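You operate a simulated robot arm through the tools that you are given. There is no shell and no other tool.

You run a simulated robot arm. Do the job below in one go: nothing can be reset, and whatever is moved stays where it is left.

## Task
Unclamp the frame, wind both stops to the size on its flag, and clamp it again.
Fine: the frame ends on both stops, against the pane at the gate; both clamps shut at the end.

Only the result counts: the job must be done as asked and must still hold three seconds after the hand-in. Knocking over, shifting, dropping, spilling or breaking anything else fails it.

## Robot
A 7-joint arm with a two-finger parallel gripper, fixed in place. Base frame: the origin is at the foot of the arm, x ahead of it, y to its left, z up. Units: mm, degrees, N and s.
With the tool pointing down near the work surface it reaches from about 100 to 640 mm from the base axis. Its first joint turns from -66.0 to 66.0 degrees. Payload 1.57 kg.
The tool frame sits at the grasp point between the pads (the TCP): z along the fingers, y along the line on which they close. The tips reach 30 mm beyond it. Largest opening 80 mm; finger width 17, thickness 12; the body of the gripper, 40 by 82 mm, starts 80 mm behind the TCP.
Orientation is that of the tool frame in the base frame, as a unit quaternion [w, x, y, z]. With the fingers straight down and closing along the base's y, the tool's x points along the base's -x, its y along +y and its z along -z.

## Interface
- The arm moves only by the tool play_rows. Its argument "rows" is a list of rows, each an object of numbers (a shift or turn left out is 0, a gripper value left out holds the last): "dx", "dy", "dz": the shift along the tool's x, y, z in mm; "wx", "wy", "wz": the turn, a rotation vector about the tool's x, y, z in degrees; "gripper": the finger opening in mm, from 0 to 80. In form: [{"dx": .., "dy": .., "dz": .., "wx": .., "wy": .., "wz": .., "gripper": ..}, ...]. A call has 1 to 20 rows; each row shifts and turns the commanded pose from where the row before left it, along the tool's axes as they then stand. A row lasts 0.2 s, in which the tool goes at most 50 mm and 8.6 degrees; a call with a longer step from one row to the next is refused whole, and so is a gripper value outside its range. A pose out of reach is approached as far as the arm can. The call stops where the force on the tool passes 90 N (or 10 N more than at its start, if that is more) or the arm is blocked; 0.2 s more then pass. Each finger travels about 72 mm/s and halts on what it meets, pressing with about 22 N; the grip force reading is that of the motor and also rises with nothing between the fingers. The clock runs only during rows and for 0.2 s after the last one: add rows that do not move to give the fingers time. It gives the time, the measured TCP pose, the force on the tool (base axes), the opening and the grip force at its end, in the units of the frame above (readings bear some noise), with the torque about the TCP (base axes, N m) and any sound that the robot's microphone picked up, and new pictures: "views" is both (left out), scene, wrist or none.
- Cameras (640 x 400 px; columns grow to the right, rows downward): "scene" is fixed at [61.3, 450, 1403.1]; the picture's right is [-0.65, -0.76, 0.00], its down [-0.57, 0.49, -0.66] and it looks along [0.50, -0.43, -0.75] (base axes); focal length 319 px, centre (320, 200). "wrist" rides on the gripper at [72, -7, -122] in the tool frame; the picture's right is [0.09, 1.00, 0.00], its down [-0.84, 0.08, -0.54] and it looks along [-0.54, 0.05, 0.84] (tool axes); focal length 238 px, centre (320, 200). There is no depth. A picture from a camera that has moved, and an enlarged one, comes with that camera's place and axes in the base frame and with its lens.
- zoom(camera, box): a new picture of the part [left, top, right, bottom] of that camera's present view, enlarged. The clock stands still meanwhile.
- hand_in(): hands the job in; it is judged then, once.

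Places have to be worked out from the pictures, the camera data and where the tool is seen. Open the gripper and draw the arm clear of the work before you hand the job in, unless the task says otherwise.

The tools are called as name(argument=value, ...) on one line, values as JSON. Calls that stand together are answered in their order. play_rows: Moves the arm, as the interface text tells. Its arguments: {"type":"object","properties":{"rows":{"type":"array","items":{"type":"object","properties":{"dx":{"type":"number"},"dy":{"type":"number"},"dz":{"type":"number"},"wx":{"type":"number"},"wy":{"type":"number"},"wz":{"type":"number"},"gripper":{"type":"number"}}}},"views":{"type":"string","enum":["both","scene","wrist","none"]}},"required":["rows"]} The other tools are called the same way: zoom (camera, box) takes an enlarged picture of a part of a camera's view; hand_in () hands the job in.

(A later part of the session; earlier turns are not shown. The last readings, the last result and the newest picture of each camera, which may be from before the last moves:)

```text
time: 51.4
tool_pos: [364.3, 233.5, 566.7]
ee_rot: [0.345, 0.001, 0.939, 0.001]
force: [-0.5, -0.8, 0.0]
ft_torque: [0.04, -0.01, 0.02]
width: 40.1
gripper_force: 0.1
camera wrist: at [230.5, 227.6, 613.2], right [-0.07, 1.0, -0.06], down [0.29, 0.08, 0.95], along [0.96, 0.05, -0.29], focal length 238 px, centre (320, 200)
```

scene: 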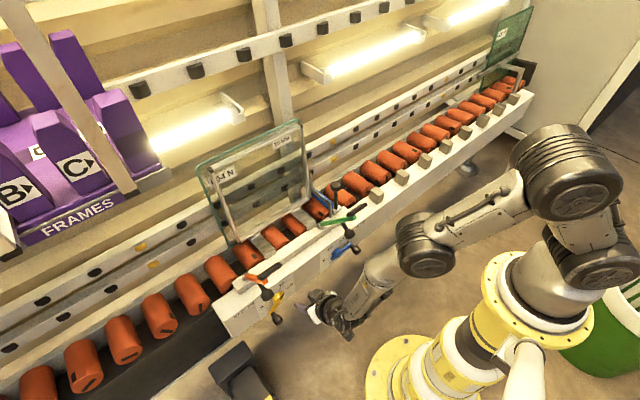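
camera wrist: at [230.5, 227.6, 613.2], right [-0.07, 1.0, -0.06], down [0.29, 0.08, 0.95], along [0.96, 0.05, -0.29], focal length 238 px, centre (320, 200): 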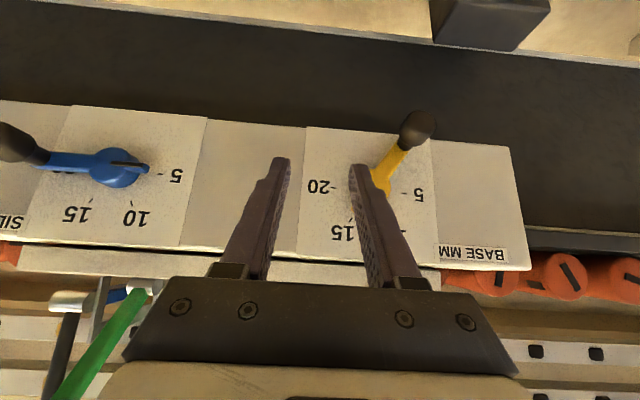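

The finger hides the dial, so I shift further to -y for a clear look.

play_rows(rows=[{"dy": -45}, {"dy": -45}, {"dx": 0}], views="wrist")

zoom(camera="wrist", box=[400, 90, 560, 250])

zoom(camera="scene", box=[260, 260, 310, 320])

```text
time: 52.2
tool_pos: [382.6, 158.0, 566.8]
ee_rot: [0.343, 0.0, 0.939, -0.008]
force: [0.0, -0.7, 0.6]
ft_torque: [0.0, 0.0, 0.0]
width: 40.1
gripper_force: 0.2
out of reach, approached as far as the arm can: row 2
camera wrist: at [248.5, 153.0, 614.3], right [-0.07, 0.99, -0.07], down [0.29, 0.09, 0.95], along [0.95, 0.04, -0.3], focal length 238 px, centre (320, 200)
```

wrist: 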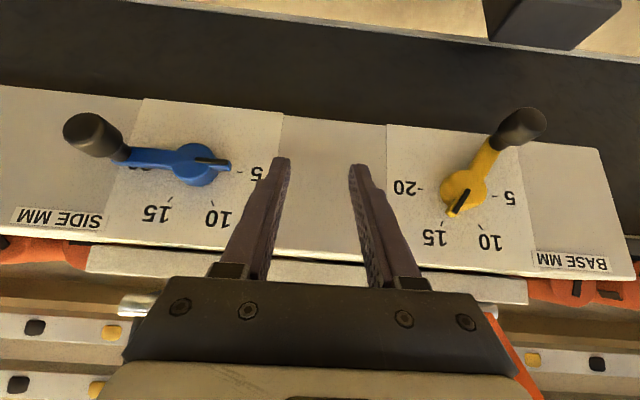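

```text
2.50 times, centred on (480, 170) of wrist
camera zoom: at [248.5, 153.0, 614.3], right [-0.07, 0.99, -0.07], down [0.29, 0.09, 0.95], along [0.95, 0.04, -0.3], focal length 596 px, centre (-80, 275)
```

zoom: 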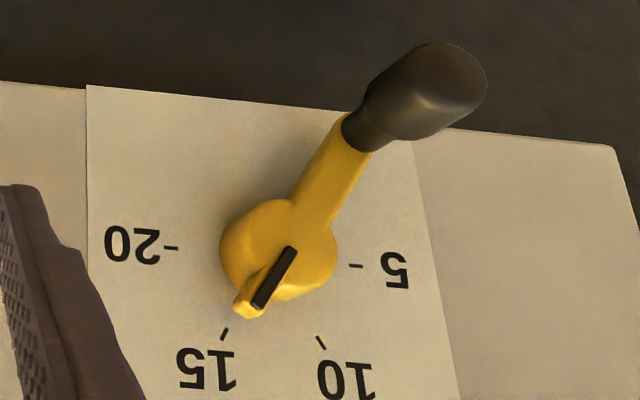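

```text
6.67 times, centred on (285, 290) of scene
camera zoom: at [61.3, 450.0, 1403.1], right [-0.65, -0.76, 0.0], down [-0.57, 0.49, -0.66], along [0.5, -0.43, -0.75], focal length 2127 px, centre (553, -400)
```

zoom: 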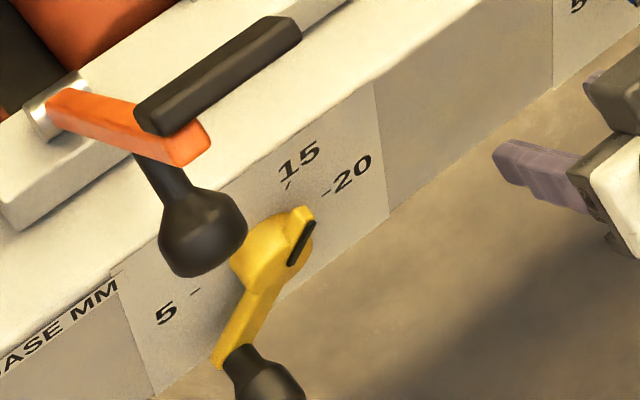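

The pointer reads somewhere between 15.0 and 15.3 from these two oblique views. I want a better look, so I move to a closer view from above and square the tool.

play_rows(rows=[{"wx": -0.86, "wz": 0.31}, {"dx": -10.7, "dy": 30.7, "dz": -29.4}, {"dx": -10.7, "dy": 30.7, "dz": -29.4}, {"dx": -10.7, "dy": 30.7, "dz": -29.4}, {"dx": 0}], views="wrist")

zoom(camera="wrist", box=[310, 60, 430, 160])

```text
time: 53.4
tool_pos: [348.2, 248.8, 655.9]
ee_rot: [0.345, -0.001, 0.939, 0.009]
force: [-1.0, 0.4, 0.4]
ft_torque: [0.01, -0.02, 0.01]
width: 39.7
gripper_force: 0.1
camera wrist: at [214.6, 241.2, 702.3], right [-0.08, 1.0, -0.04], down [0.29, 0.06, 0.96], along [0.95, 0.06, -0.29], focal length 238 px, centre (320, 200)
```

wrist: 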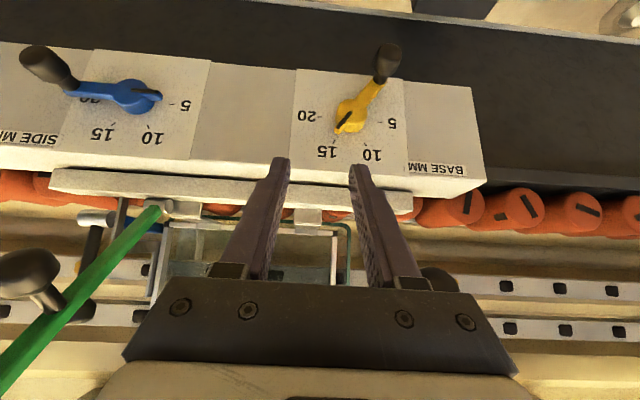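

```text
4.00 times, centred on (370, 110) of wrist
camera zoom: at [214.6, 241.2, 702.3], right [-0.08, 1.0, -0.04], down [0.29, 0.06, 0.96], along [0.95, 0.06, -0.29], focal length 953 px, centre (120, 560)
```

zoom: 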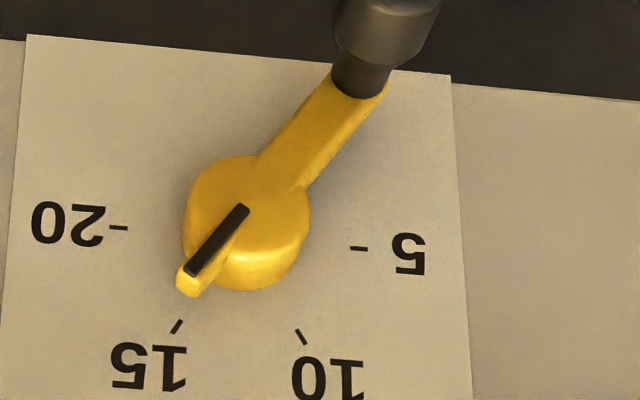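

This is a good dial view. I enlarge the pointer further to measure its angle against the ticks.

zoom(camera="wrist", box=[330, 85, 390, 150])

zoom(camera="wrist", box=[90, 60, 200, 160])

```text
6.15 times, centred on (360, 118) of wrist
camera zoom: at [214.6, 241.2, 702.3], right [-0.08, 1.0, -0.04], down [0.29, 0.06, 0.96], along [0.95, 0.06, -0.29], focal length 1467 px, centre (74, 708)
```

zoom: 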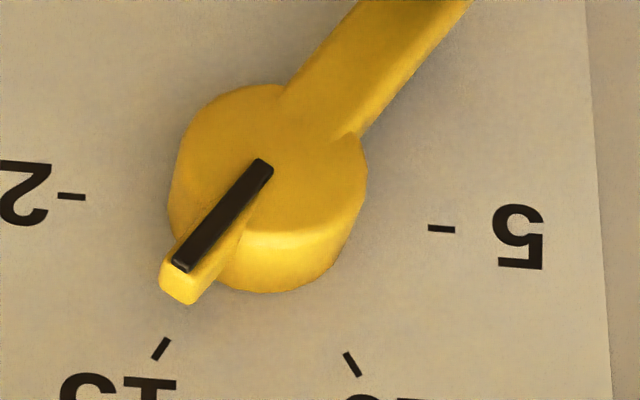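

```text
4.00 times, centred on (145, 110) of wrist
camera zoom: at [214.6, 241.2, 702.3], right [-0.08, 1.0, -0.04], down [0.29, 0.06, 0.96], along [0.95, 0.06, -0.29], focal length 953 px, centre (1020, 560)
```

zoom: 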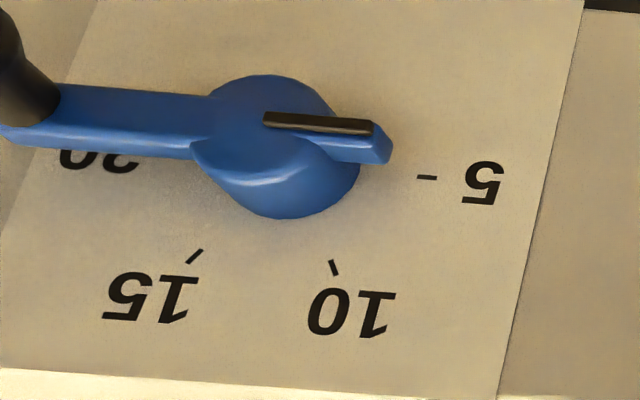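

Back-projecting with the camera model puts the ticks at exactly ±30° and the pointer at about 33.5°, so base reads about 15.3. I will nudge it back about 3°, so I go back to the stand-off behind the knob (now near y 317, z 487).

play_rows(rows=[{"wx": 0.86, "wz": -0.31}, {"dx": 23.9, "dz": 29.8}, {"dx": 23.9, "dz": 29.8}, {"dx": 23.9, "dz": 29.8}, {"dy": 33.8}, {"dy": 33.8}, {"dx": 0}], views="wrist")

```text
time: 55.0
tool_pos: [351.3, 316.5, 541.9]
ee_rot: [0.346, -0.001, 0.938, 0.002]
force: [-0.3, -1.2, -0.1]
ft_torque: [0.0, -0.04, -0.01]
width: 40.2
gripper_force: 0.2
camera wrist: at [217.6, 310.9, 588.3], right [-0.07, 1.0, -0.06], down [0.29, 0.08, 0.96], along [0.96, 0.05, -0.29], focal length 238 px, centre (320, 200)
```

wrist: 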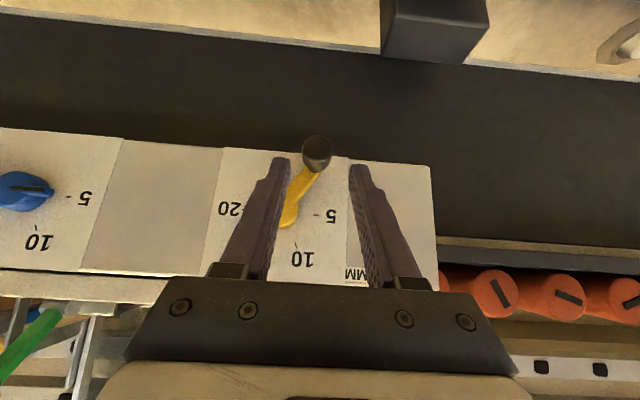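

The knob's end sits at y≈314.7, which gives about 31°, so the best combined estimate is 15.1–15.3. I regrip gently and trim about 2° back.

play_rows(rows=[{"dz": 25, "dy": -1.8}, {"dz": 25}, {"dz": 19}, {"dx": 0}, {"gripper": 15}, {"gripper": 15}, {"gripper": 15}], views="none")

```text
time: 56.6
tool_pos: [396.8, 315.1, 489.8]
ee_rot: [0.344, 0.0, 0.939, 0.003]
force: [8.8, 10.1, -15.7]
ft_torque: [-0.04, -0.14, -0.35]
width: 25.6
gripper_force: 37.5
```

The knob is held at y 315.1, about 32° on the dial. I trim back 2 mm along the arc.

play_rows(rows=[{"dy": -1.2, "dx": 0.4, "dz": 0.45}, {"dy": -1.0, "dx": 0.3, "dz": 0.35}, {"dx": 0}, {"dx": 0}], views="none")

play_rows(rows=[{"gripper": 40}, {"gripper": 40}, {"dz": -20}, {"dz": -25}, {"dz": -25}, {"dy": -33.8}, {"dy": -33.8}, {"dx": -23.9, "dz": -29.8}, {"dx": -23.9, "dz": -29.8}, {"dx": -23.9, "dz": -29.8}, {"dx": 0}], views="wrist")

zoom(camera="wrist", box=[310, 60, 430, 160])

zoom(camera="wrist", box=[330, 85, 390, 150])

```text
time: 57.6
tool_pos: [397.2, 311.5, 487.4]
ee_rot: [0.345, 0.0, 0.938, 0.0]
force: [2.1, 13.9, -7.8]
ft_torque: [-0.35, -0.36, -0.24]
width: 25.6
gripper_force: 36.9
```

```text
time: 60.0
tool_pos: [347.3, 244.8, 656.1]
ee_rot: [0.344, 0.001, 0.939, 0.0]
force: [0.6, -0.2, 0.1]
ft_torque: [0.01, 0.01, 0.0]
width: 39.8
gripper_force: 0.1
camera wrist: at [214.5, 238.6, 702.5], right [-0.07, 1.0, -0.06], down [0.29, 0.08, 0.95], along [0.96, 0.05, -0.29], focal length 238 px, centre (320, 200)
```

wrist: 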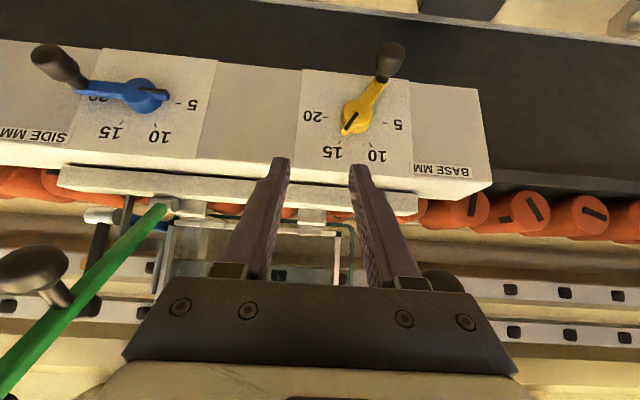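

```text
4.00 times, centred on (370, 110) of wrist
camera zoom: at [214.5, 238.6, 702.5], right [-0.07, 1.0, -0.06], down [0.29, 0.08, 0.95], along [0.96, 0.05, -0.29], focal length 953 px, centre (120, 560)
```

zoom: 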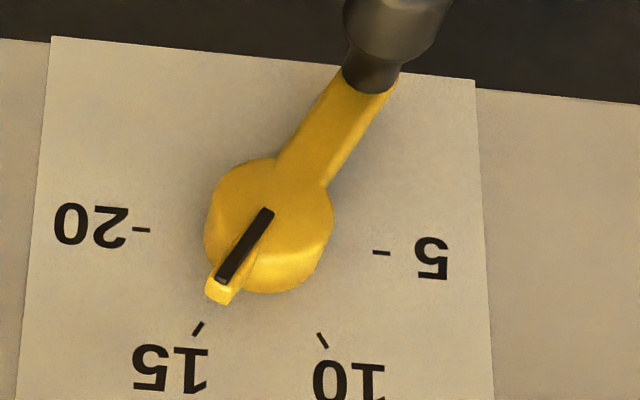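

```text
6.15 times, centred on (360, 118) of wrist
camera zoom: at [214.5, 238.6, 702.5], right [-0.07, 1.0, -0.06], down [0.29, 0.08, 0.95], along [0.96, 0.05, -0.29], focal length 1467 px, centre (74, 708)
```

zoom: 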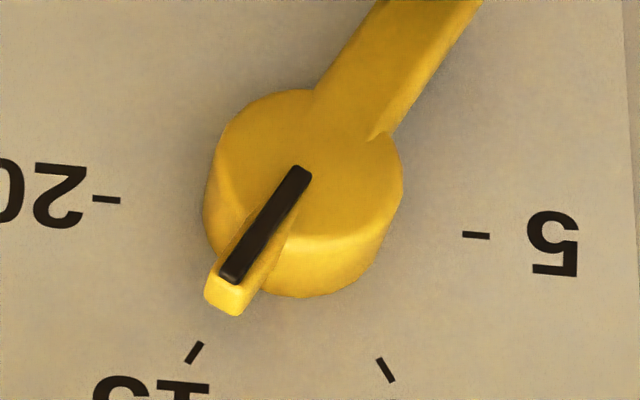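

The yellow pointer now measures about 28.4° (≈14.9 mm) with the ticks calibrating at ±30°, which is good. Next is blue, centre near (y 53.7, z 532.3). I reduce the tilt to about 30° for reach and travel to the stand-off behind the blue knob, below the open green lever.

play_rows(rows=[{"wy": 5}, {"wy": 5}, {"dx": 2.8, "dy": -40.8, "dz": 11.7}, {"dx": 2.8, "dy": -40.8, "dz": 11.7}, {"dx": 2.8, "dy": -40.8, "dz": 11.7}, {"dx": 2.8, "dy": -40.8, "dz": 11.7}, {"dx": 0}], views="both")

```text
time: 61.6
tool_pos: [373.0, 88.5, 614.4]
ee_rot: [0.258, -0.002, 0.966, -0.007]
force: [-2.1, -0.2, -0.3]
ft_torque: [0.06, -0.17, -0.01]
width: 40.1
gripper_force: 0.0
out of reach, approached as far as the arm can: row 6
camera wrist: at [250.3, 83.8, 683.6], right [-0.08, 1.0, -0.06], down [0.45, 0.09, 0.89], along [0.89, 0.04, -0.46], focal length 238 px, centre (320, 200)
```

scene: 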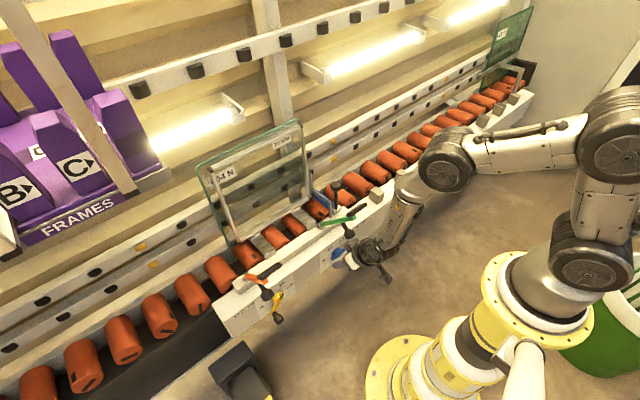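
wrist: 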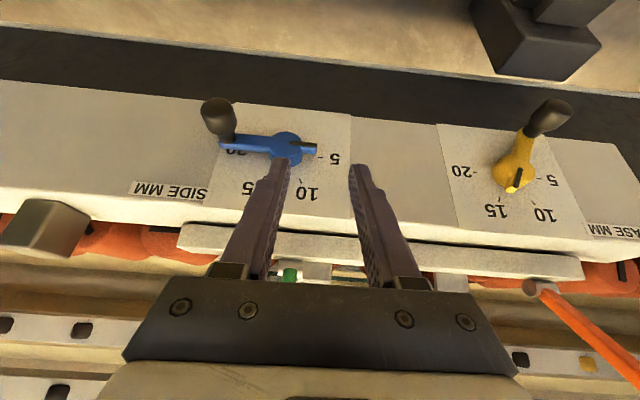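

At 30° tilt this side is at the inner reach limit. My estimate is that about 25° works at the knob if I cross over retracted, so I back off while turning the tool more upright, clear of the open green lever and its ball at (381, 70, 709). Then I cross to y≈0.

play_rows(rows=[{"dx": 7.41, "dz": -11.18, "wy": 5}, {"dx": 8.34, "dz": -10.51, "wy": 5}, {"dx": 9.22, "dz": -9.74, "wy": 5}, {"dx": 10.04, "dz": -8.9, "wy": 5}, {"dx": 0}], views="none")

play_rows(rows=[{"dy": -30}, {"dy": -30}, {"dy": -30}, {"dx": 0}], views="both")

```text
time: 62.8
tool_pos: [326.8, 87.8, 637.1]
ee_rot: [0.089, 0.0, 0.996, 0.001]
force: [0.2, -0.1, 0.0]
ft_torque: [-0.03, 0.01, 0.01]
width: 40.1
gripper_force: 0.1
```

```text
time: 63.8
tool_pos: [325.8, -1.0, 637.9]
ee_rot: [0.091, 0.0, 0.996, 0.0]
force: [-0.4, 0.2, -0.7]
ft_torque: [-0.03, 0.05, 0.01]
width: 39.9
gripper_force: 0.1
camera wrist: at [233.3, -7.5, 744.6], right [-0.09, 1.0, -0.01], down [0.73, 0.08, 0.68], along [0.68, 0.05, -0.73], focal length 238 px, centre (320, 200)
```

scene: 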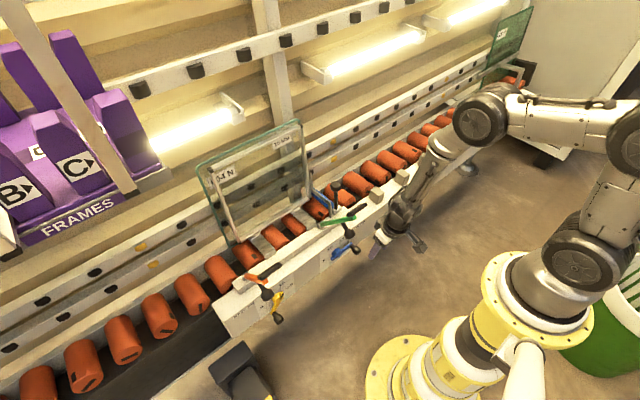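
wrist: 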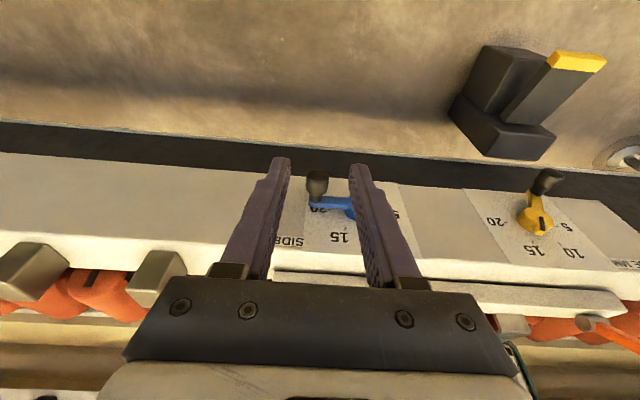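

The knob shows between the fingers at y≈0.8. I move forward and lower while tilting to about 26°, ending above the blue knob at (392, 0.5, 592).

play_rows(rows=[{"dx": -14.15, "dy": 1.5, "dz": 14.29, "wy": -4}, {"dx": -13.12, "dz": 15.24, "wy": -4}, {"dx": -12.03, "dz": 16.12, "wy": -4}, {"dx": -10.87, "dz": 16.92, "wy": -4}, {"dx": 0}], views="both")

zoom(camera="scene", box=[300, 180, 440, 290])

```text
time: 65.0
tool_pos: [367.9, 6.8, 603.3]
ee_rot: [0.199, -0.001, 0.98, 0.007]
force: [0.2, -0.2, 0.6]
ft_torque: [-0.07, -0.01, 0.01]
width: 40.1
gripper_force: 0.1
out of reach, approached as far as the arm can: row 1, 2
camera wrist: at [252.5, -2.1, 687.1], right [-0.09, 1.0, -0.02], down [0.56, 0.07, 0.83], along [0.83, 0.06, -0.56], focal length 238 px, centre (320, 200)
```

scene: 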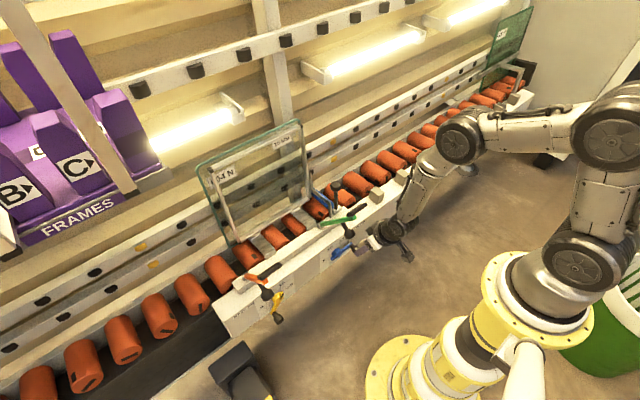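
wrist: 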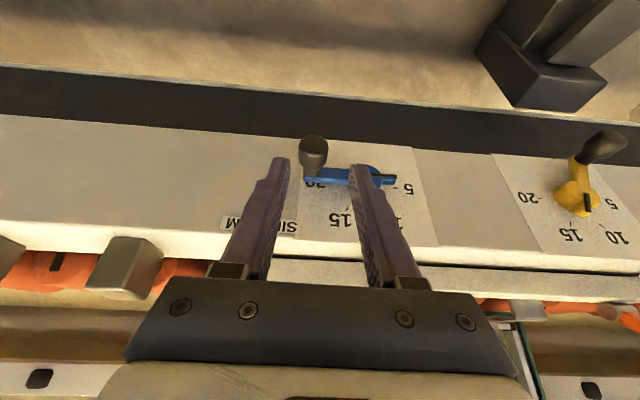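

```text
3.64 times, centred on (370, 235) of scene
camera zoom: at [61.3, 450.0, 1403.1], right [-0.65, -0.76, 0.0], down [-0.57, 0.49, -0.66], along [0.5, -0.43, -0.75], focal length 1160 px, centre (138, 73)
```

zoom: 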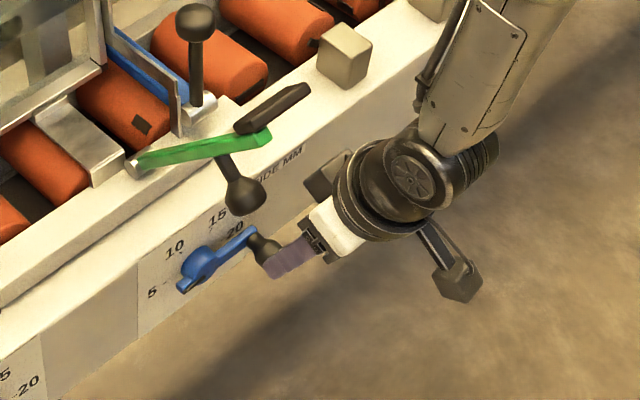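

It was briefly reach-limited on the way and ended at (368, 7, 603) with 23° tilt. I continue forward, where there is more room, to sit above the knob.

play_rows(rows=[{"dx": -8.9, "dy": -3.2, "dz": 9.9}, {"dx": -8.8, "dy": -3.1, "dz": 9.9}, {"dx": 0}], views="wrist")

```text
time: 65.8
tool_pos: [389.8, 0.2, 590.5]
ee_rot: [0.199, -0.001, 0.98, 0.008]
force: [1.0, -0.1, -0.2]
ft_torque: [0.03, -0.03, -0.03]
width: 39.9
gripper_force: 0.1
camera wrist: at [276.7, -7.9, 675.9], right [-0.09, 1.0, -0.02], down [0.56, 0.07, 0.83], along [0.82, 0.06, -0.56], focal length 238 px, centre (320, 200)
```

wrist: 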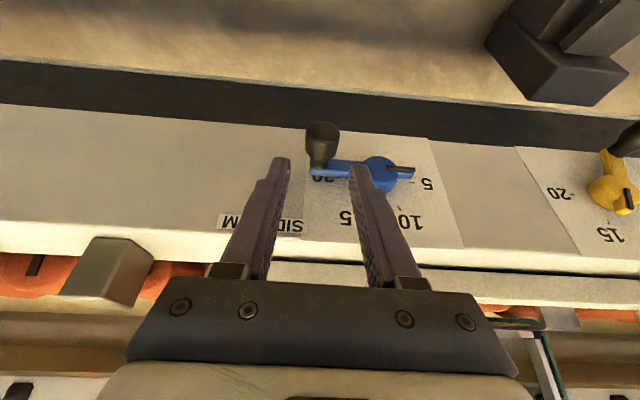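

The knob lies straight below as predicted. I correct the slight skew, descend so the fingers straddle it at about (396, 1, 536), and close.

play_rows(rows=[{"dx": 5.2, "dy": 0.3, "dz": 17.5, "wx": 0.9}, {"dx": 5.2, "dy": 0.3, "dz": 17.5}, {"dx": 5.1, "dz": 17.6}, {"dx": 0}], views="wrist")

```text
time: 66.8
tool_pos: [397.0, 0.9, 536.6]
ee_rot: [0.2, 0.002, 0.98, 0.0]
force: [-0.7, 1.1, 0.0]
ft_torque: [0.0, -0.03, -0.02]
width: 40.0
gripper_force: 0.1
camera wrist: at [282.6, -5.4, 621.3], right [-0.08, 1.0, -0.04], down [0.56, 0.08, 0.83], along [0.82, 0.05, -0.56], focal length 238 px, centre (320, 200)
```

wrist: 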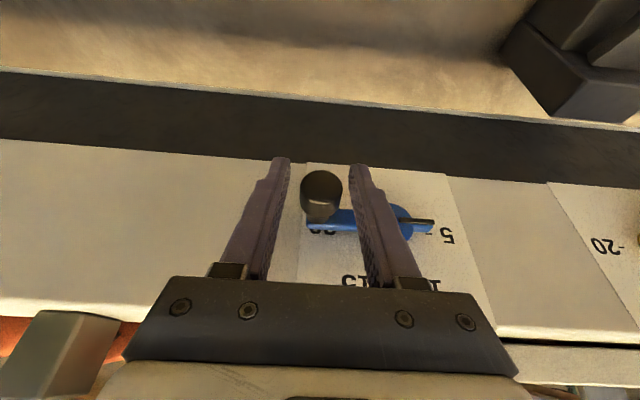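

The fingers straddle the blue knob. I close the gripper.

play_rows(rows=[{"gripper": 15}, {"gripper": 15}, {"gripper": 15}, {"gripper": 15}], views="none")

```text
time: 67.8
tool_pos: [396.6, 0.9, 537.5]
ee_rot: [0.199, 0.0, 0.98, 0.0]
force: [3.3, 15.0, -4.7]
ft_torque: [-0.02, -0.01, 0.39]
width: 25.1
gripper_force: 36.6
```

The knob is held (25.1 mm). I wind the first 20°.

play_rows(rows=[{"dy": 1.0, "dx": 3.68, "dz": 8.68}, {"dy": 2.45, "dx": 3.56, "dz": 8.42}, {"dx": 0}], views="wrist")

```text
time: 68.6
tool_pos: [396.4, 3.9, 518.8]
ee_rot: [0.199, 0.003, 0.98, 0.0]
force: [-3.2, 1.0, 9.7]
ft_torque: [0.46, -0.4, 0.21]
width: 24.9
gripper_force: 36.8
camera wrist: at [282.5, -1.7, 602.9], right [-0.08, 1.0, -0.04], down [0.56, 0.07, 0.83], along [0.83, 0.05, -0.56], focal length 238 px, centre (320, 200)
```

wrist: 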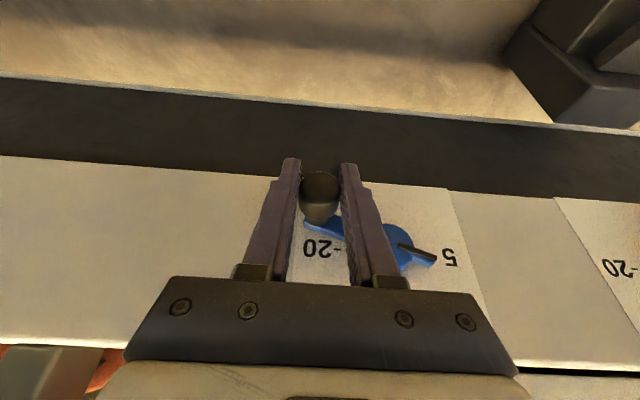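

The blue crank follows with light force. I continue another 40°.

play_rows(rows=[{"dy": 4.0, "dx": 3.35, "dz": 7.9}, {"dy": 5.43, "dx": 3.02, "dz": 7.14}, {"dy": 6.7, "dx": 2.61, "dz": 6.17}, {"dy": 7.75, "dx": 2.12, "dz": 5.0}, {"dx": 0}], views="both")

zoom(camera="scene", box=[190, 115, 400, 290])

```text
time: 69.8
tool_pos: [395.2, 28.1, 490.1]
ee_rot: [0.198, 0.001, 0.98, -0.001]
force: [6.8, -13.7, -21.8]
ft_torque: [0.02, 0.05, 0.15]
width: 25.4
gripper_force: 36.3
camera wrist: at [281.5, 22.4, 574.3], right [-0.08, 1.0, -0.04], down [0.56, 0.08, 0.82], along [0.82, 0.05, -0.57], focal length 238 px, centre (320, 200)
```

scene: 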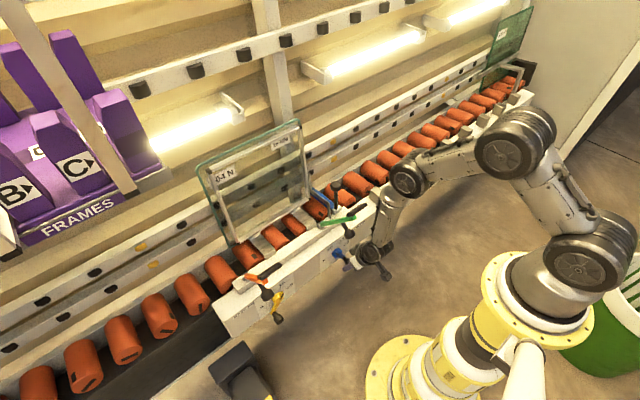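
wrist: 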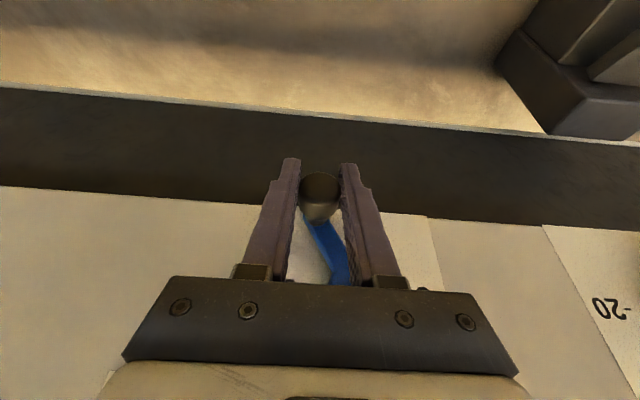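

```text
2.29 times, centred on (295, 202) of scene
camera zoom: at [61.7, 449.9, 1403.1], right [-0.65, -0.76, 0.0], down [-0.57, 0.49, -0.66], along [0.5, -0.43, -0.75], focal length 729 px, centre (377, 194)
```

zoom: 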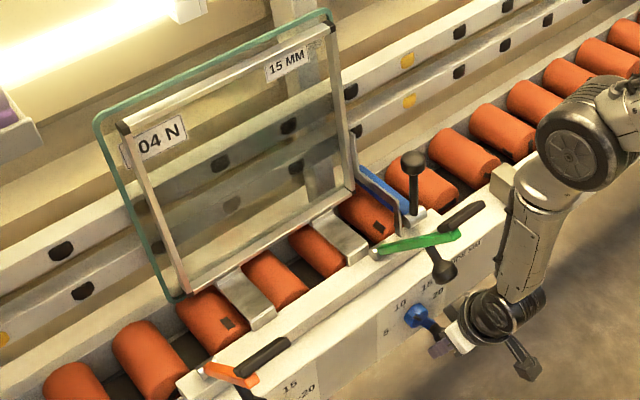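

Now about 60° with the frame shifting sideways on its stop as intended. The wrist is still about 80 mm from the open green ball, so I continue in smaller portions.

play_rows(rows=[{"dy": 8.58, "dx": 1.56, "dz": 3.68}, {"dy": 9.14, "dx": 0.96, "dz": 2.26}, {"dx": 0}], views="scene")

zoom(camera="scene", box=[300, 160, 440, 290])

```text
time: 70.6
tool_pos: [395.4, 45.2, 482.6]
ee_rot: [0.197, 0.002, 0.98, 0.0]
force: [-5.4, -11.3, 1.0]
ft_torque: [0.52, -0.16, -0.01]
width: 25.4
gripper_force: 36.6
```

scene: 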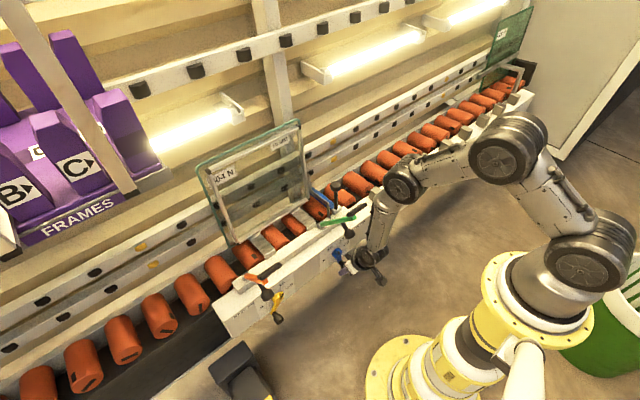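

```text
3.08 times, centred on (370, 225) of scene
camera zoom: at [61.3, 449.9, 1403.2], right [-0.65, -0.76, 0.0], down [-0.57, 0.49, -0.66], along [0.5, -0.43, -0.75], focal length 982 px, centre (166, 123)
```

zoom: 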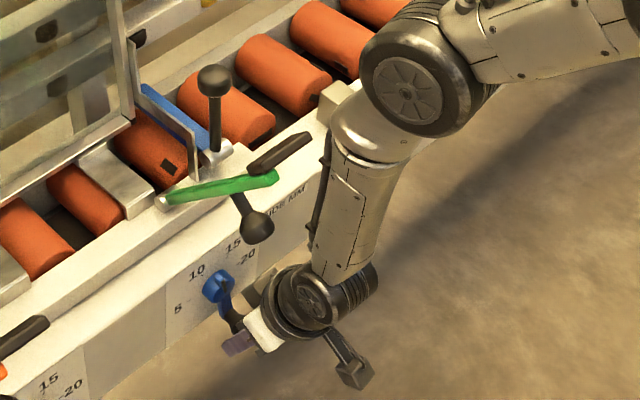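

The forearm keeps a clear gap to the green ball and pad in the picture, and the remaining 36 mm of y will use only about half of it. I continue 20° more.

play_rows(rows=[{"dy": 9.43, "dx": 0.32, "dz": 0.76}, {"dy": 9.43, "dx": -0.32, "dz": -0.76}, {"dx": 0}], views="scene")

zoom(camera="scene", box=[300, 160, 440, 290])

```text
time: 71.4
tool_pos: [395.5, 64.6, 482.3]
ee_rot: [0.198, 0.0, 0.98, 0.0]
force: [-8.0, 1.6, 2.9]
ft_torque: [-0.12, 0.06, -0.16]
width: 25.2
gripper_force: 36.4
```

scene: 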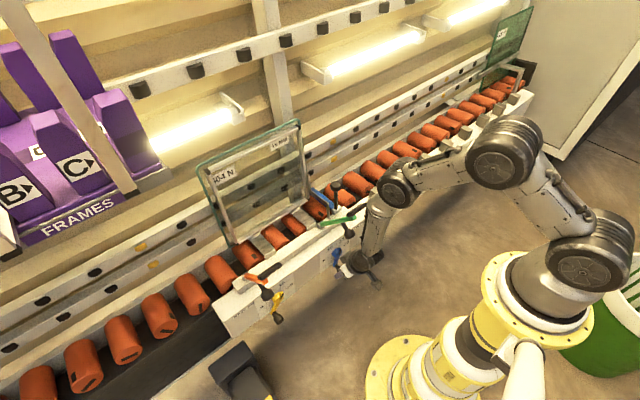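

```text
3.08 times, centred on (370, 225) of scene
camera zoom: at [61.2, 450.0, 1403.1], right [-0.65, -0.76, 0.0], down [-0.57, 0.49, -0.66], along [0.5, -0.43, -0.75], focal length 982 px, centre (166, 123)
```

zoom: 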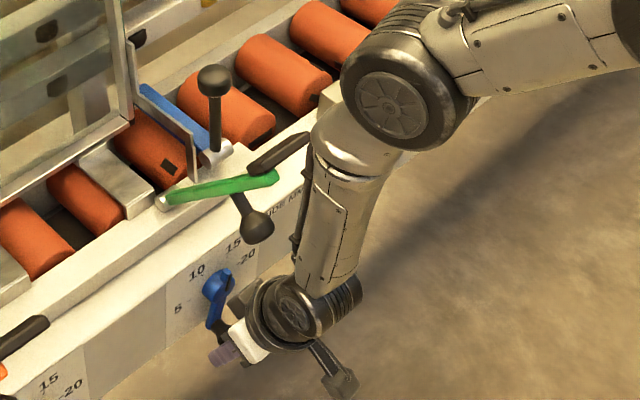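

Forces are small and nothing touches. I bring it to about 115–117° and read the pointer in the scene view.

play_rows(rows=[{"dy": 9.14, "dx": -0.96, "dz": -2.26}, {"dy": 5.0, "dx": -0.85, "dz": -2.0}, {"dx": 0}, {"dx": 0}], views="both")

zoom(camera="scene", box=[315, 225, 375, 275])

zoom(camera="scene", box=[300, 160, 440, 290])

```text
time: 72.4
tool_pos: [395.9, 78.4, 488.9]
ee_rot: [0.198, 0.001, 0.98, 0.0]
force: [-4.1, -7.3, -0.4]
ft_torque: [0.32, -0.01, 0.22]
width: 25.2
gripper_force: 36.7
camera wrist: at [282.4, 72.7, 573.2], right [-0.08, 1.0, -0.04], down [0.56, 0.08, 0.83], along [0.82, 0.05, -0.56], focal length 238 px, centre (320, 200)
```

scene: 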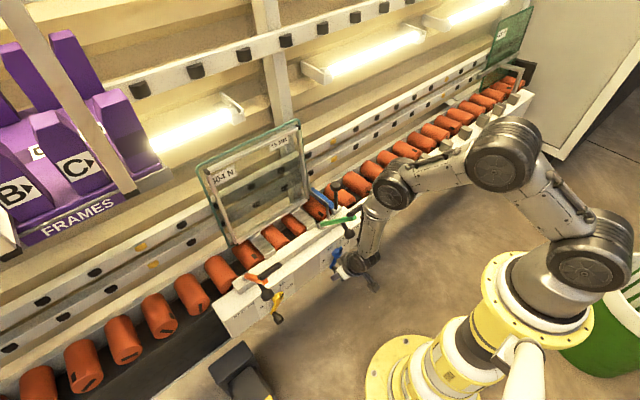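
wrist: 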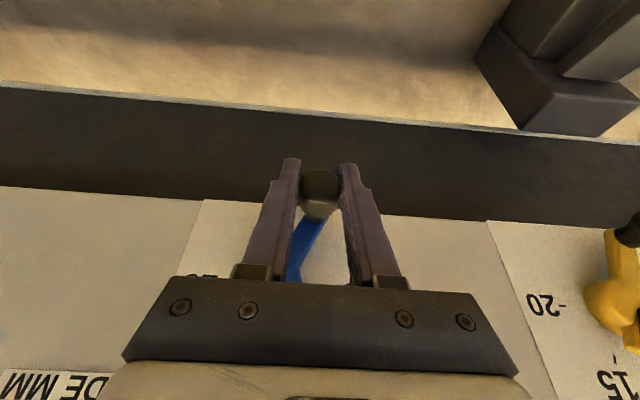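

```text
8.00 times, centred on (345, 250) of scene
camera zoom: at [61.3, 449.9, 1403.1], right [-0.65, -0.76, 0.0], down [-0.57, 0.49, -0.66], along [0.5, -0.43, -0.75], focal length 2553 px, centre (120, -200)
```

zoom: 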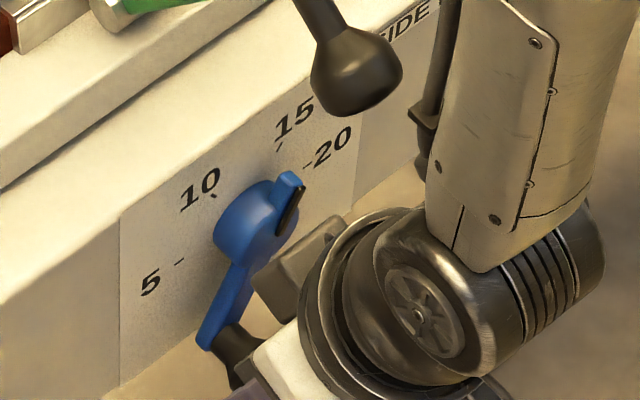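

```text
3.08 times, centred on (370, 225) of scene
camera zoom: at [61.3, 449.9, 1403.1], right [-0.65, -0.76, 0.0], down [-0.57, 0.49, -0.66], along [0.5, -0.43, -0.75], focal length 982 px, centre (166, 123)
```

zoom: 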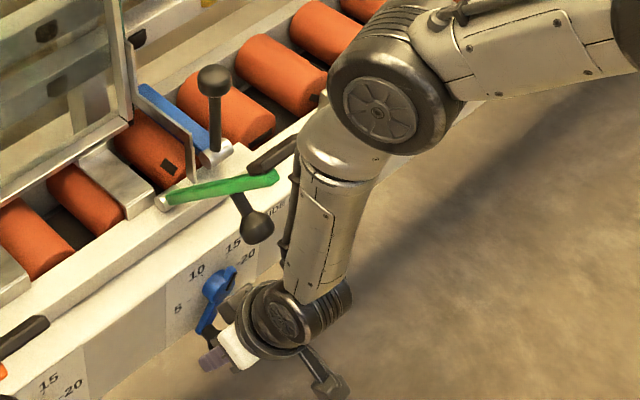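

The pointer is at roughly 27–29° and needs 30°. I add about 1.2 mm along the arc, then release and back away for a better reading.

play_rows(rows=[{"dy": 1.1, "dx": -0.25, "dz": -0.6}, {"dx": 0}, {"dx": 0}], views="none")

```text
time: 73.2
tool_pos: [396.8, 78.7, 490.1]
ee_rot: [0.2, 0.0, 0.98, 0.001]
force: [-2.7, -6.5, 0.8]
ft_torque: [0.28, 0.06, 0.2]
width: 25.3
gripper_force: 36.8
```

Holding at y≈79. I open, back out 48 mm along the tool axis to clear the knob, and then check before moving sideways to +y, away from the green ball.

play_rows(rows=[{"gripper": 42}, {"gripper": 42}, {"dz": -16}, {"dz": -16}, {"dz": -16}, {"dx": 0}], views="both")

zoom(camera="scene", box=[300, 160, 440, 290])

```text
time: 74.6
tool_pos: [377.6, 79.6, 534.4]
ee_rot: [0.199, 0.001, 0.98, 0.0]
force: [-0.5, 0.8, 0.4]
ft_torque: [0.03, 0.02, -0.01]
width: 41.7
gripper_force: 0.0
camera wrist: at [263.6, 74.1, 617.9], right [-0.08, 1.0, -0.04], down [0.56, 0.08, 0.83], along [0.82, 0.05, -0.56], focal length 238 px, centre (320, 200)
```

scene: 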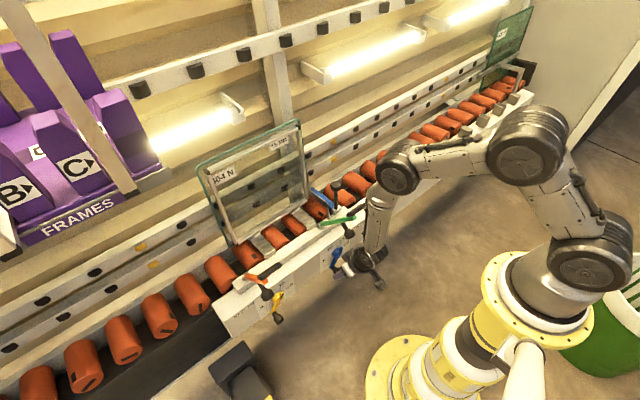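
wrist: 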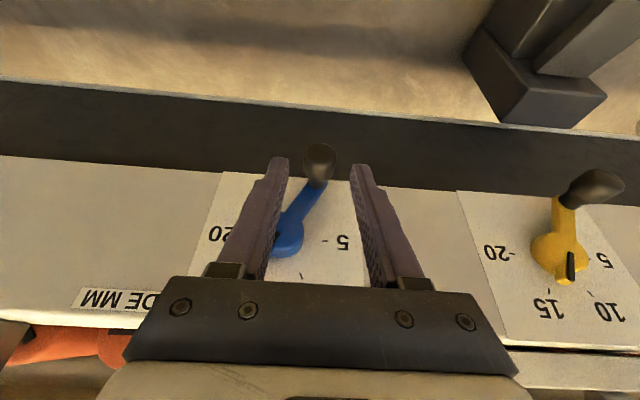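

```text
3.08 times, centred on (370, 225) of scene
camera zoom: at [61.3, 450.0, 1403.1], right [-0.65, -0.76, 0.0], down [-0.57, 0.49, -0.66], along [0.5, -0.43, -0.75], focal length 982 px, centre (166, 123)
```

zoom: 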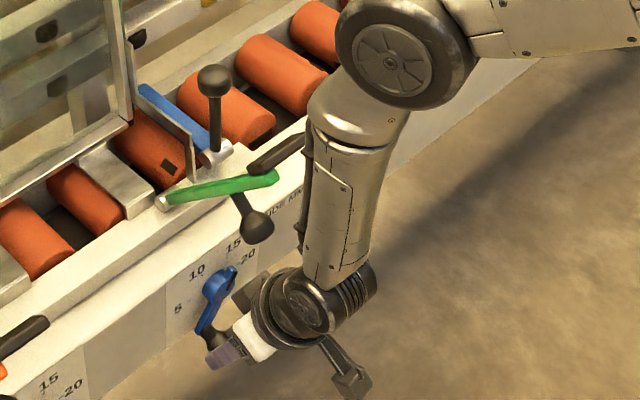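

Clear of the knob. I move +y by about 120 mm so that the camera can see the blue dial from the side.

play_rows(rows=[{"dy": 30}, {"dy": 30}, {"dy": 30}, {"dy": 30}, {"dx": 0}], views="wrist")

zoom(camera="wrist", box=[90, 120, 270, 270])

```text
time: 75.8
tool_pos: [377.8, 199.5, 532.4]
ee_rot: [0.199, 0.002, 0.98, -0.002]
force: [0.5, 0.4, -0.2]
ft_torque: [0.0, 0.02, 0.02]
width: 42.1
gripper_force: 0.1
camera wrist: at [263.4, 194.1, 617.3], right [-0.08, 1.0, -0.04], down [0.56, 0.08, 0.83], along [0.82, 0.05, -0.56], focal length 238 px, centre (320, 200)
```

wrist: 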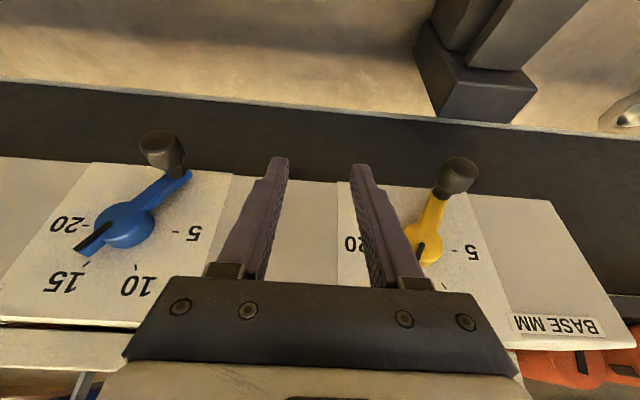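

```text
2.67 times, centred on (180, 195) of wrist
camera zoom: at [263.4, 194.1, 617.3], right [-0.08, 1.0, -0.04], down [0.56, 0.08, 0.83], along [0.82, 0.05, -0.56], focal length 636 px, centre (693, 213)
```

zoom: 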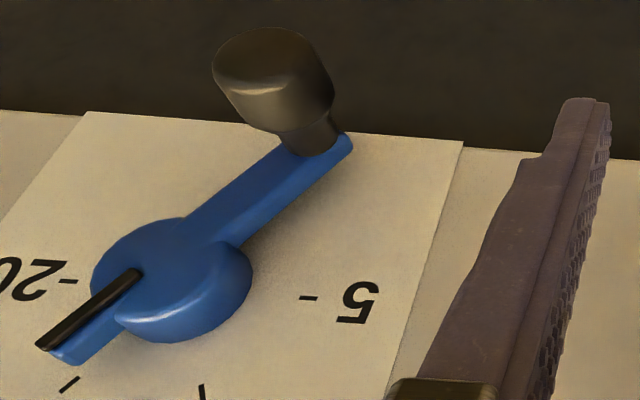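

That view is too oblique, so I rise to a higher viewpoint nearer the blue dial for a calibrated reading.

play_rows(rows=[{"dx": -5.2, "dy": -8.2, "dz": -40.4}, {"dx": -5.2, "dy": -8.2, "dz": -40.4}, {"dx": -5.3, "dy": -8.1, "dz": -40.4}, {"dx": 0}], views="wrist")

zoom(camera="wrist", box=[150, 100, 270, 200])

zoom(camera="wrist", box=[180, 130, 240, 190])

zoom(camera="wrist", box=[380, 90, 540, 210])

```text
time: 76.8
tool_pos: [344.2, 173.7, 653.6]
ee_rot: [0.198, 0.002, 0.98, -0.002]
force: [0.5, 0.0, 0.4]
ft_torque: [0.02, 0.02, -0.02]
width: 42.1
gripper_force: 0.0
camera wrist: at [230.3, 168.5, 736.3], right [-0.08, 1.0, -0.04], down [0.56, 0.08, 0.83], along [0.82, 0.05, -0.56], focal length 238 px, centre (320, 200)
```

wrist: 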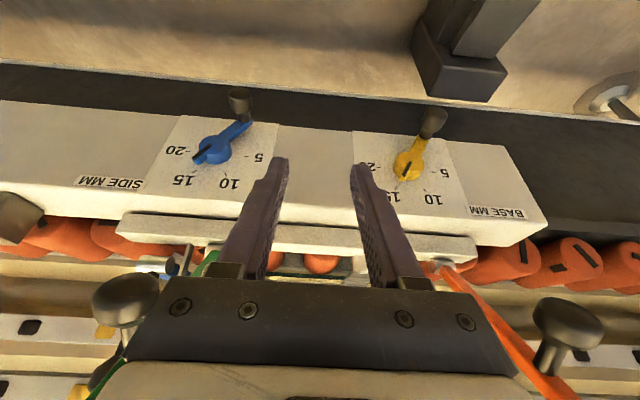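

```text
4.00 times, centred on (210, 150) of wrist
camera zoom: at [230.3, 168.5, 736.3], right [-0.08, 1.0, -0.04], down [0.56, 0.08, 0.83], along [0.82, 0.05, -0.56], focal length 953 px, centre (760, 400)
```

zoom: 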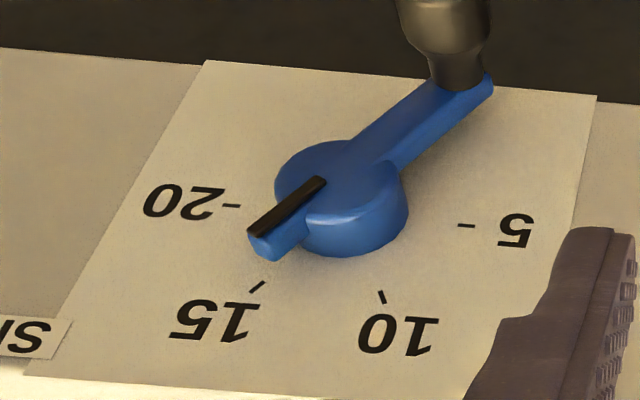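

```text
6.67 times, centred on (210, 160) of wrist
camera zoom: at [230.3, 168.5, 736.3], right [-0.08, 1.0, -0.04], down [0.56, 0.08, 0.83], along [0.82, 0.05, -0.56], focal length 1589 px, centre (1053, 467)
```

zoom: 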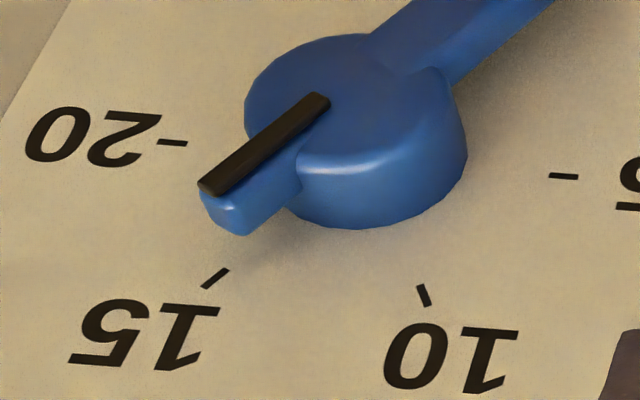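

```text
3.33 times, centred on (460, 150) of wrist
camera zoom: at [230.3, 168.5, 736.3], right [-0.08, 1.0, -0.04], down [0.56, 0.08, 0.83], along [0.82, 0.05, -0.56], focal length 794 px, centre (-147, 367)
```

zoom: 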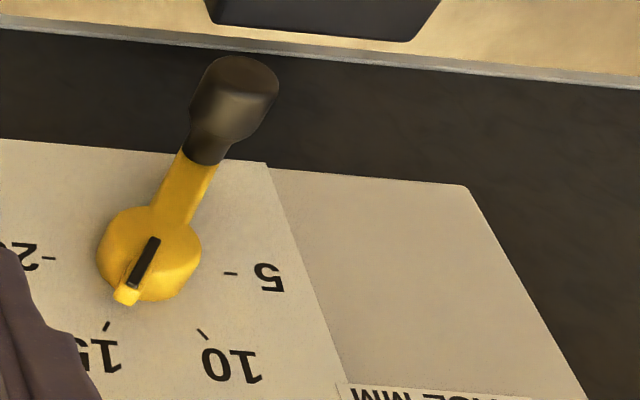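

Back-projecting this view, the ticks calibrate at ±30°. The pointers read about 26° for blue (≈14.7) and about 27.5° for yellow (≈14.8), and the grip positions agree. Both deserve a small forward trim, so I retrace the proven path to the blue knob.

play_rows(rows=[{"dx": 5.2, "dy": 8.2, "dz": 40.4}, {"dx": 5.2, "dy": 8.2, "dz": 40.4}, {"dx": 5.3, "dy": 8.1, "dz": 40.4}, {"dy": -30}, {"dy": -30}, {"dy": -30}, {"dy": -29.5}, {"dx": 0}], views="wrist")

```text
time: 78.6
tool_pos: [379.0, 80.2, 533.8]
ee_rot: [0.2, 0.001, 0.98, 0.0]
force: [-0.2, -0.2, -0.6]
ft_torque: [-0.01, 0.0, -0.03]
width: 41.9
gripper_force: 0.1
camera wrist: at [264.4, 74.7, 617.4], right [-0.08, 1.0, -0.04], down [0.56, 0.08, 0.83], along [0.83, 0.05, -0.56], focal length 238 px, centre (320, 200)
```

wrist: 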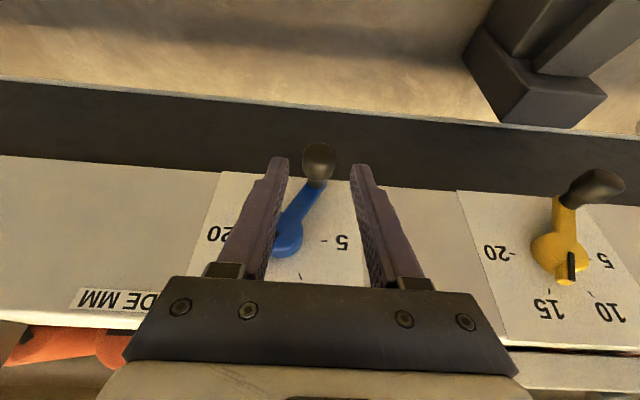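

Same stand-off as before and no reach warning. I descend along the axis, grip, and read the knob position.

play_rows(rows=[{"dz": 16}, {"dz": 16}, {"dz": 15}, {"dx": 0}, {"gripper": 15}, {"gripper": 15}, {"gripper": 15}, {"gripper": 15}], views="none")

```text
time: 80.4
tool_pos: [396.0, 79.5, 489.4]
ee_rot: [0.199, 0.0, 0.98, 0.0]
force: [4.4, -0.9, -8.8]
ft_torque: [0.24, 0.05, 0.35]
width: 25.6
gripper_force: 36.9
```

The knob sits at y 79.5 with no side force, which gives 25.9° and matches the picture. I move it 3.5 mm in y along the arc to 30°.

play_rows(rows=[{"dy": 1.8, "dx": -0.35, "dz": -0.85}, {"dy": 1.8, "dx": -0.35, "dz": -0.85}, {"dx": 0}, {"dx": 0}], views="none")

```text
time: 81.4
tool_pos: [395.2, 83.6, 492.2]
ee_rot: [0.2, 0.002, 0.98, 0.0]
force: [1.0, -6.3, 2.6]
ft_torque: [0.19, -0.17, 0.17]
width: 25.6
gripper_force: 36.4
```

Now at y 83.6, about 30–31°. I release, back out, and take the same calibrated view again.

play_rows(rows=[{"gripper": 42}, {"gripper": 42}, {"dz": -16}, {"dz": -16}, {"dz": -16}, {"dy": 30}, {"dy": 30}, {"dy": 30}, {"dy": 25}, {"dx": -5.2, "dy": -8.2, "dz": -40.4}, {"dx": -5.2, "dy": -8.2, "dz": -40.4}, {"dx": -5.3, "dy": -8.1, "dz": -40.4}, {"dx": 0}], views="wrist")

zoom(camera="wrist", box=[180, 130, 240, 190])

zoom(camera="wrist", box=[380, 120, 450, 200])

```text
time: 84.2
tool_pos: [345.0, 173.3, 652.7]
ee_rot: [0.198, 0.002, 0.98, -0.001]
force: [-0.6, -0.2, -0.9]
ft_torque: [0.02, 0.0, -0.02]
width: 41.9
gripper_force: 0.0
camera wrist: at [230.6, 167.7, 737.8], right [-0.08, 1.0, -0.04], down [0.56, 0.08, 0.83], along [0.82, 0.05, -0.56], focal length 238 px, centre (320, 200)
```

wrist: 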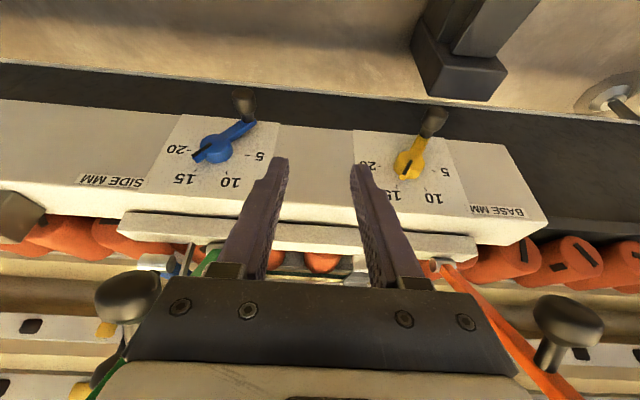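

```text
6.67 times, centred on (210, 160) of wrist
camera zoom: at [230.6, 167.7, 737.8], right [-0.08, 1.0, -0.04], down [0.56, 0.08, 0.83], along [0.82, 0.05, -0.56], focal length 1589 px, centre (1053, 467)
```

zoom: 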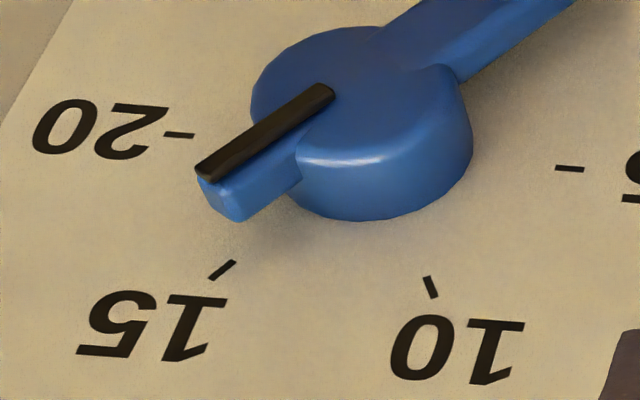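

```text
5.00 times, centred on (415, 160) of wrist
camera zoom: at [230.6, 167.7, 737.8], right [-0.08, 1.0, -0.04], down [0.56, 0.08, 0.83], along [0.82, 0.05, -0.56], focal length 1192 px, centre (-155, 400)
```

zoom: 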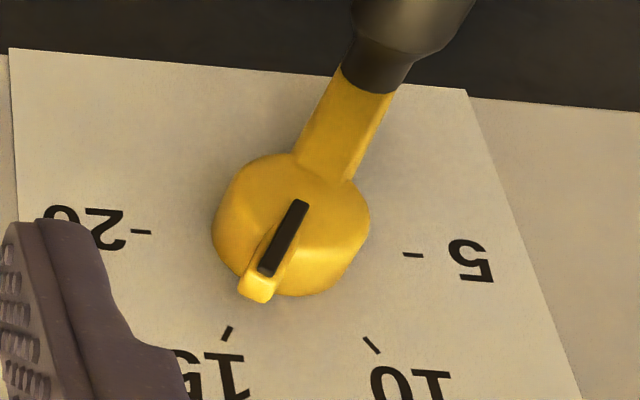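

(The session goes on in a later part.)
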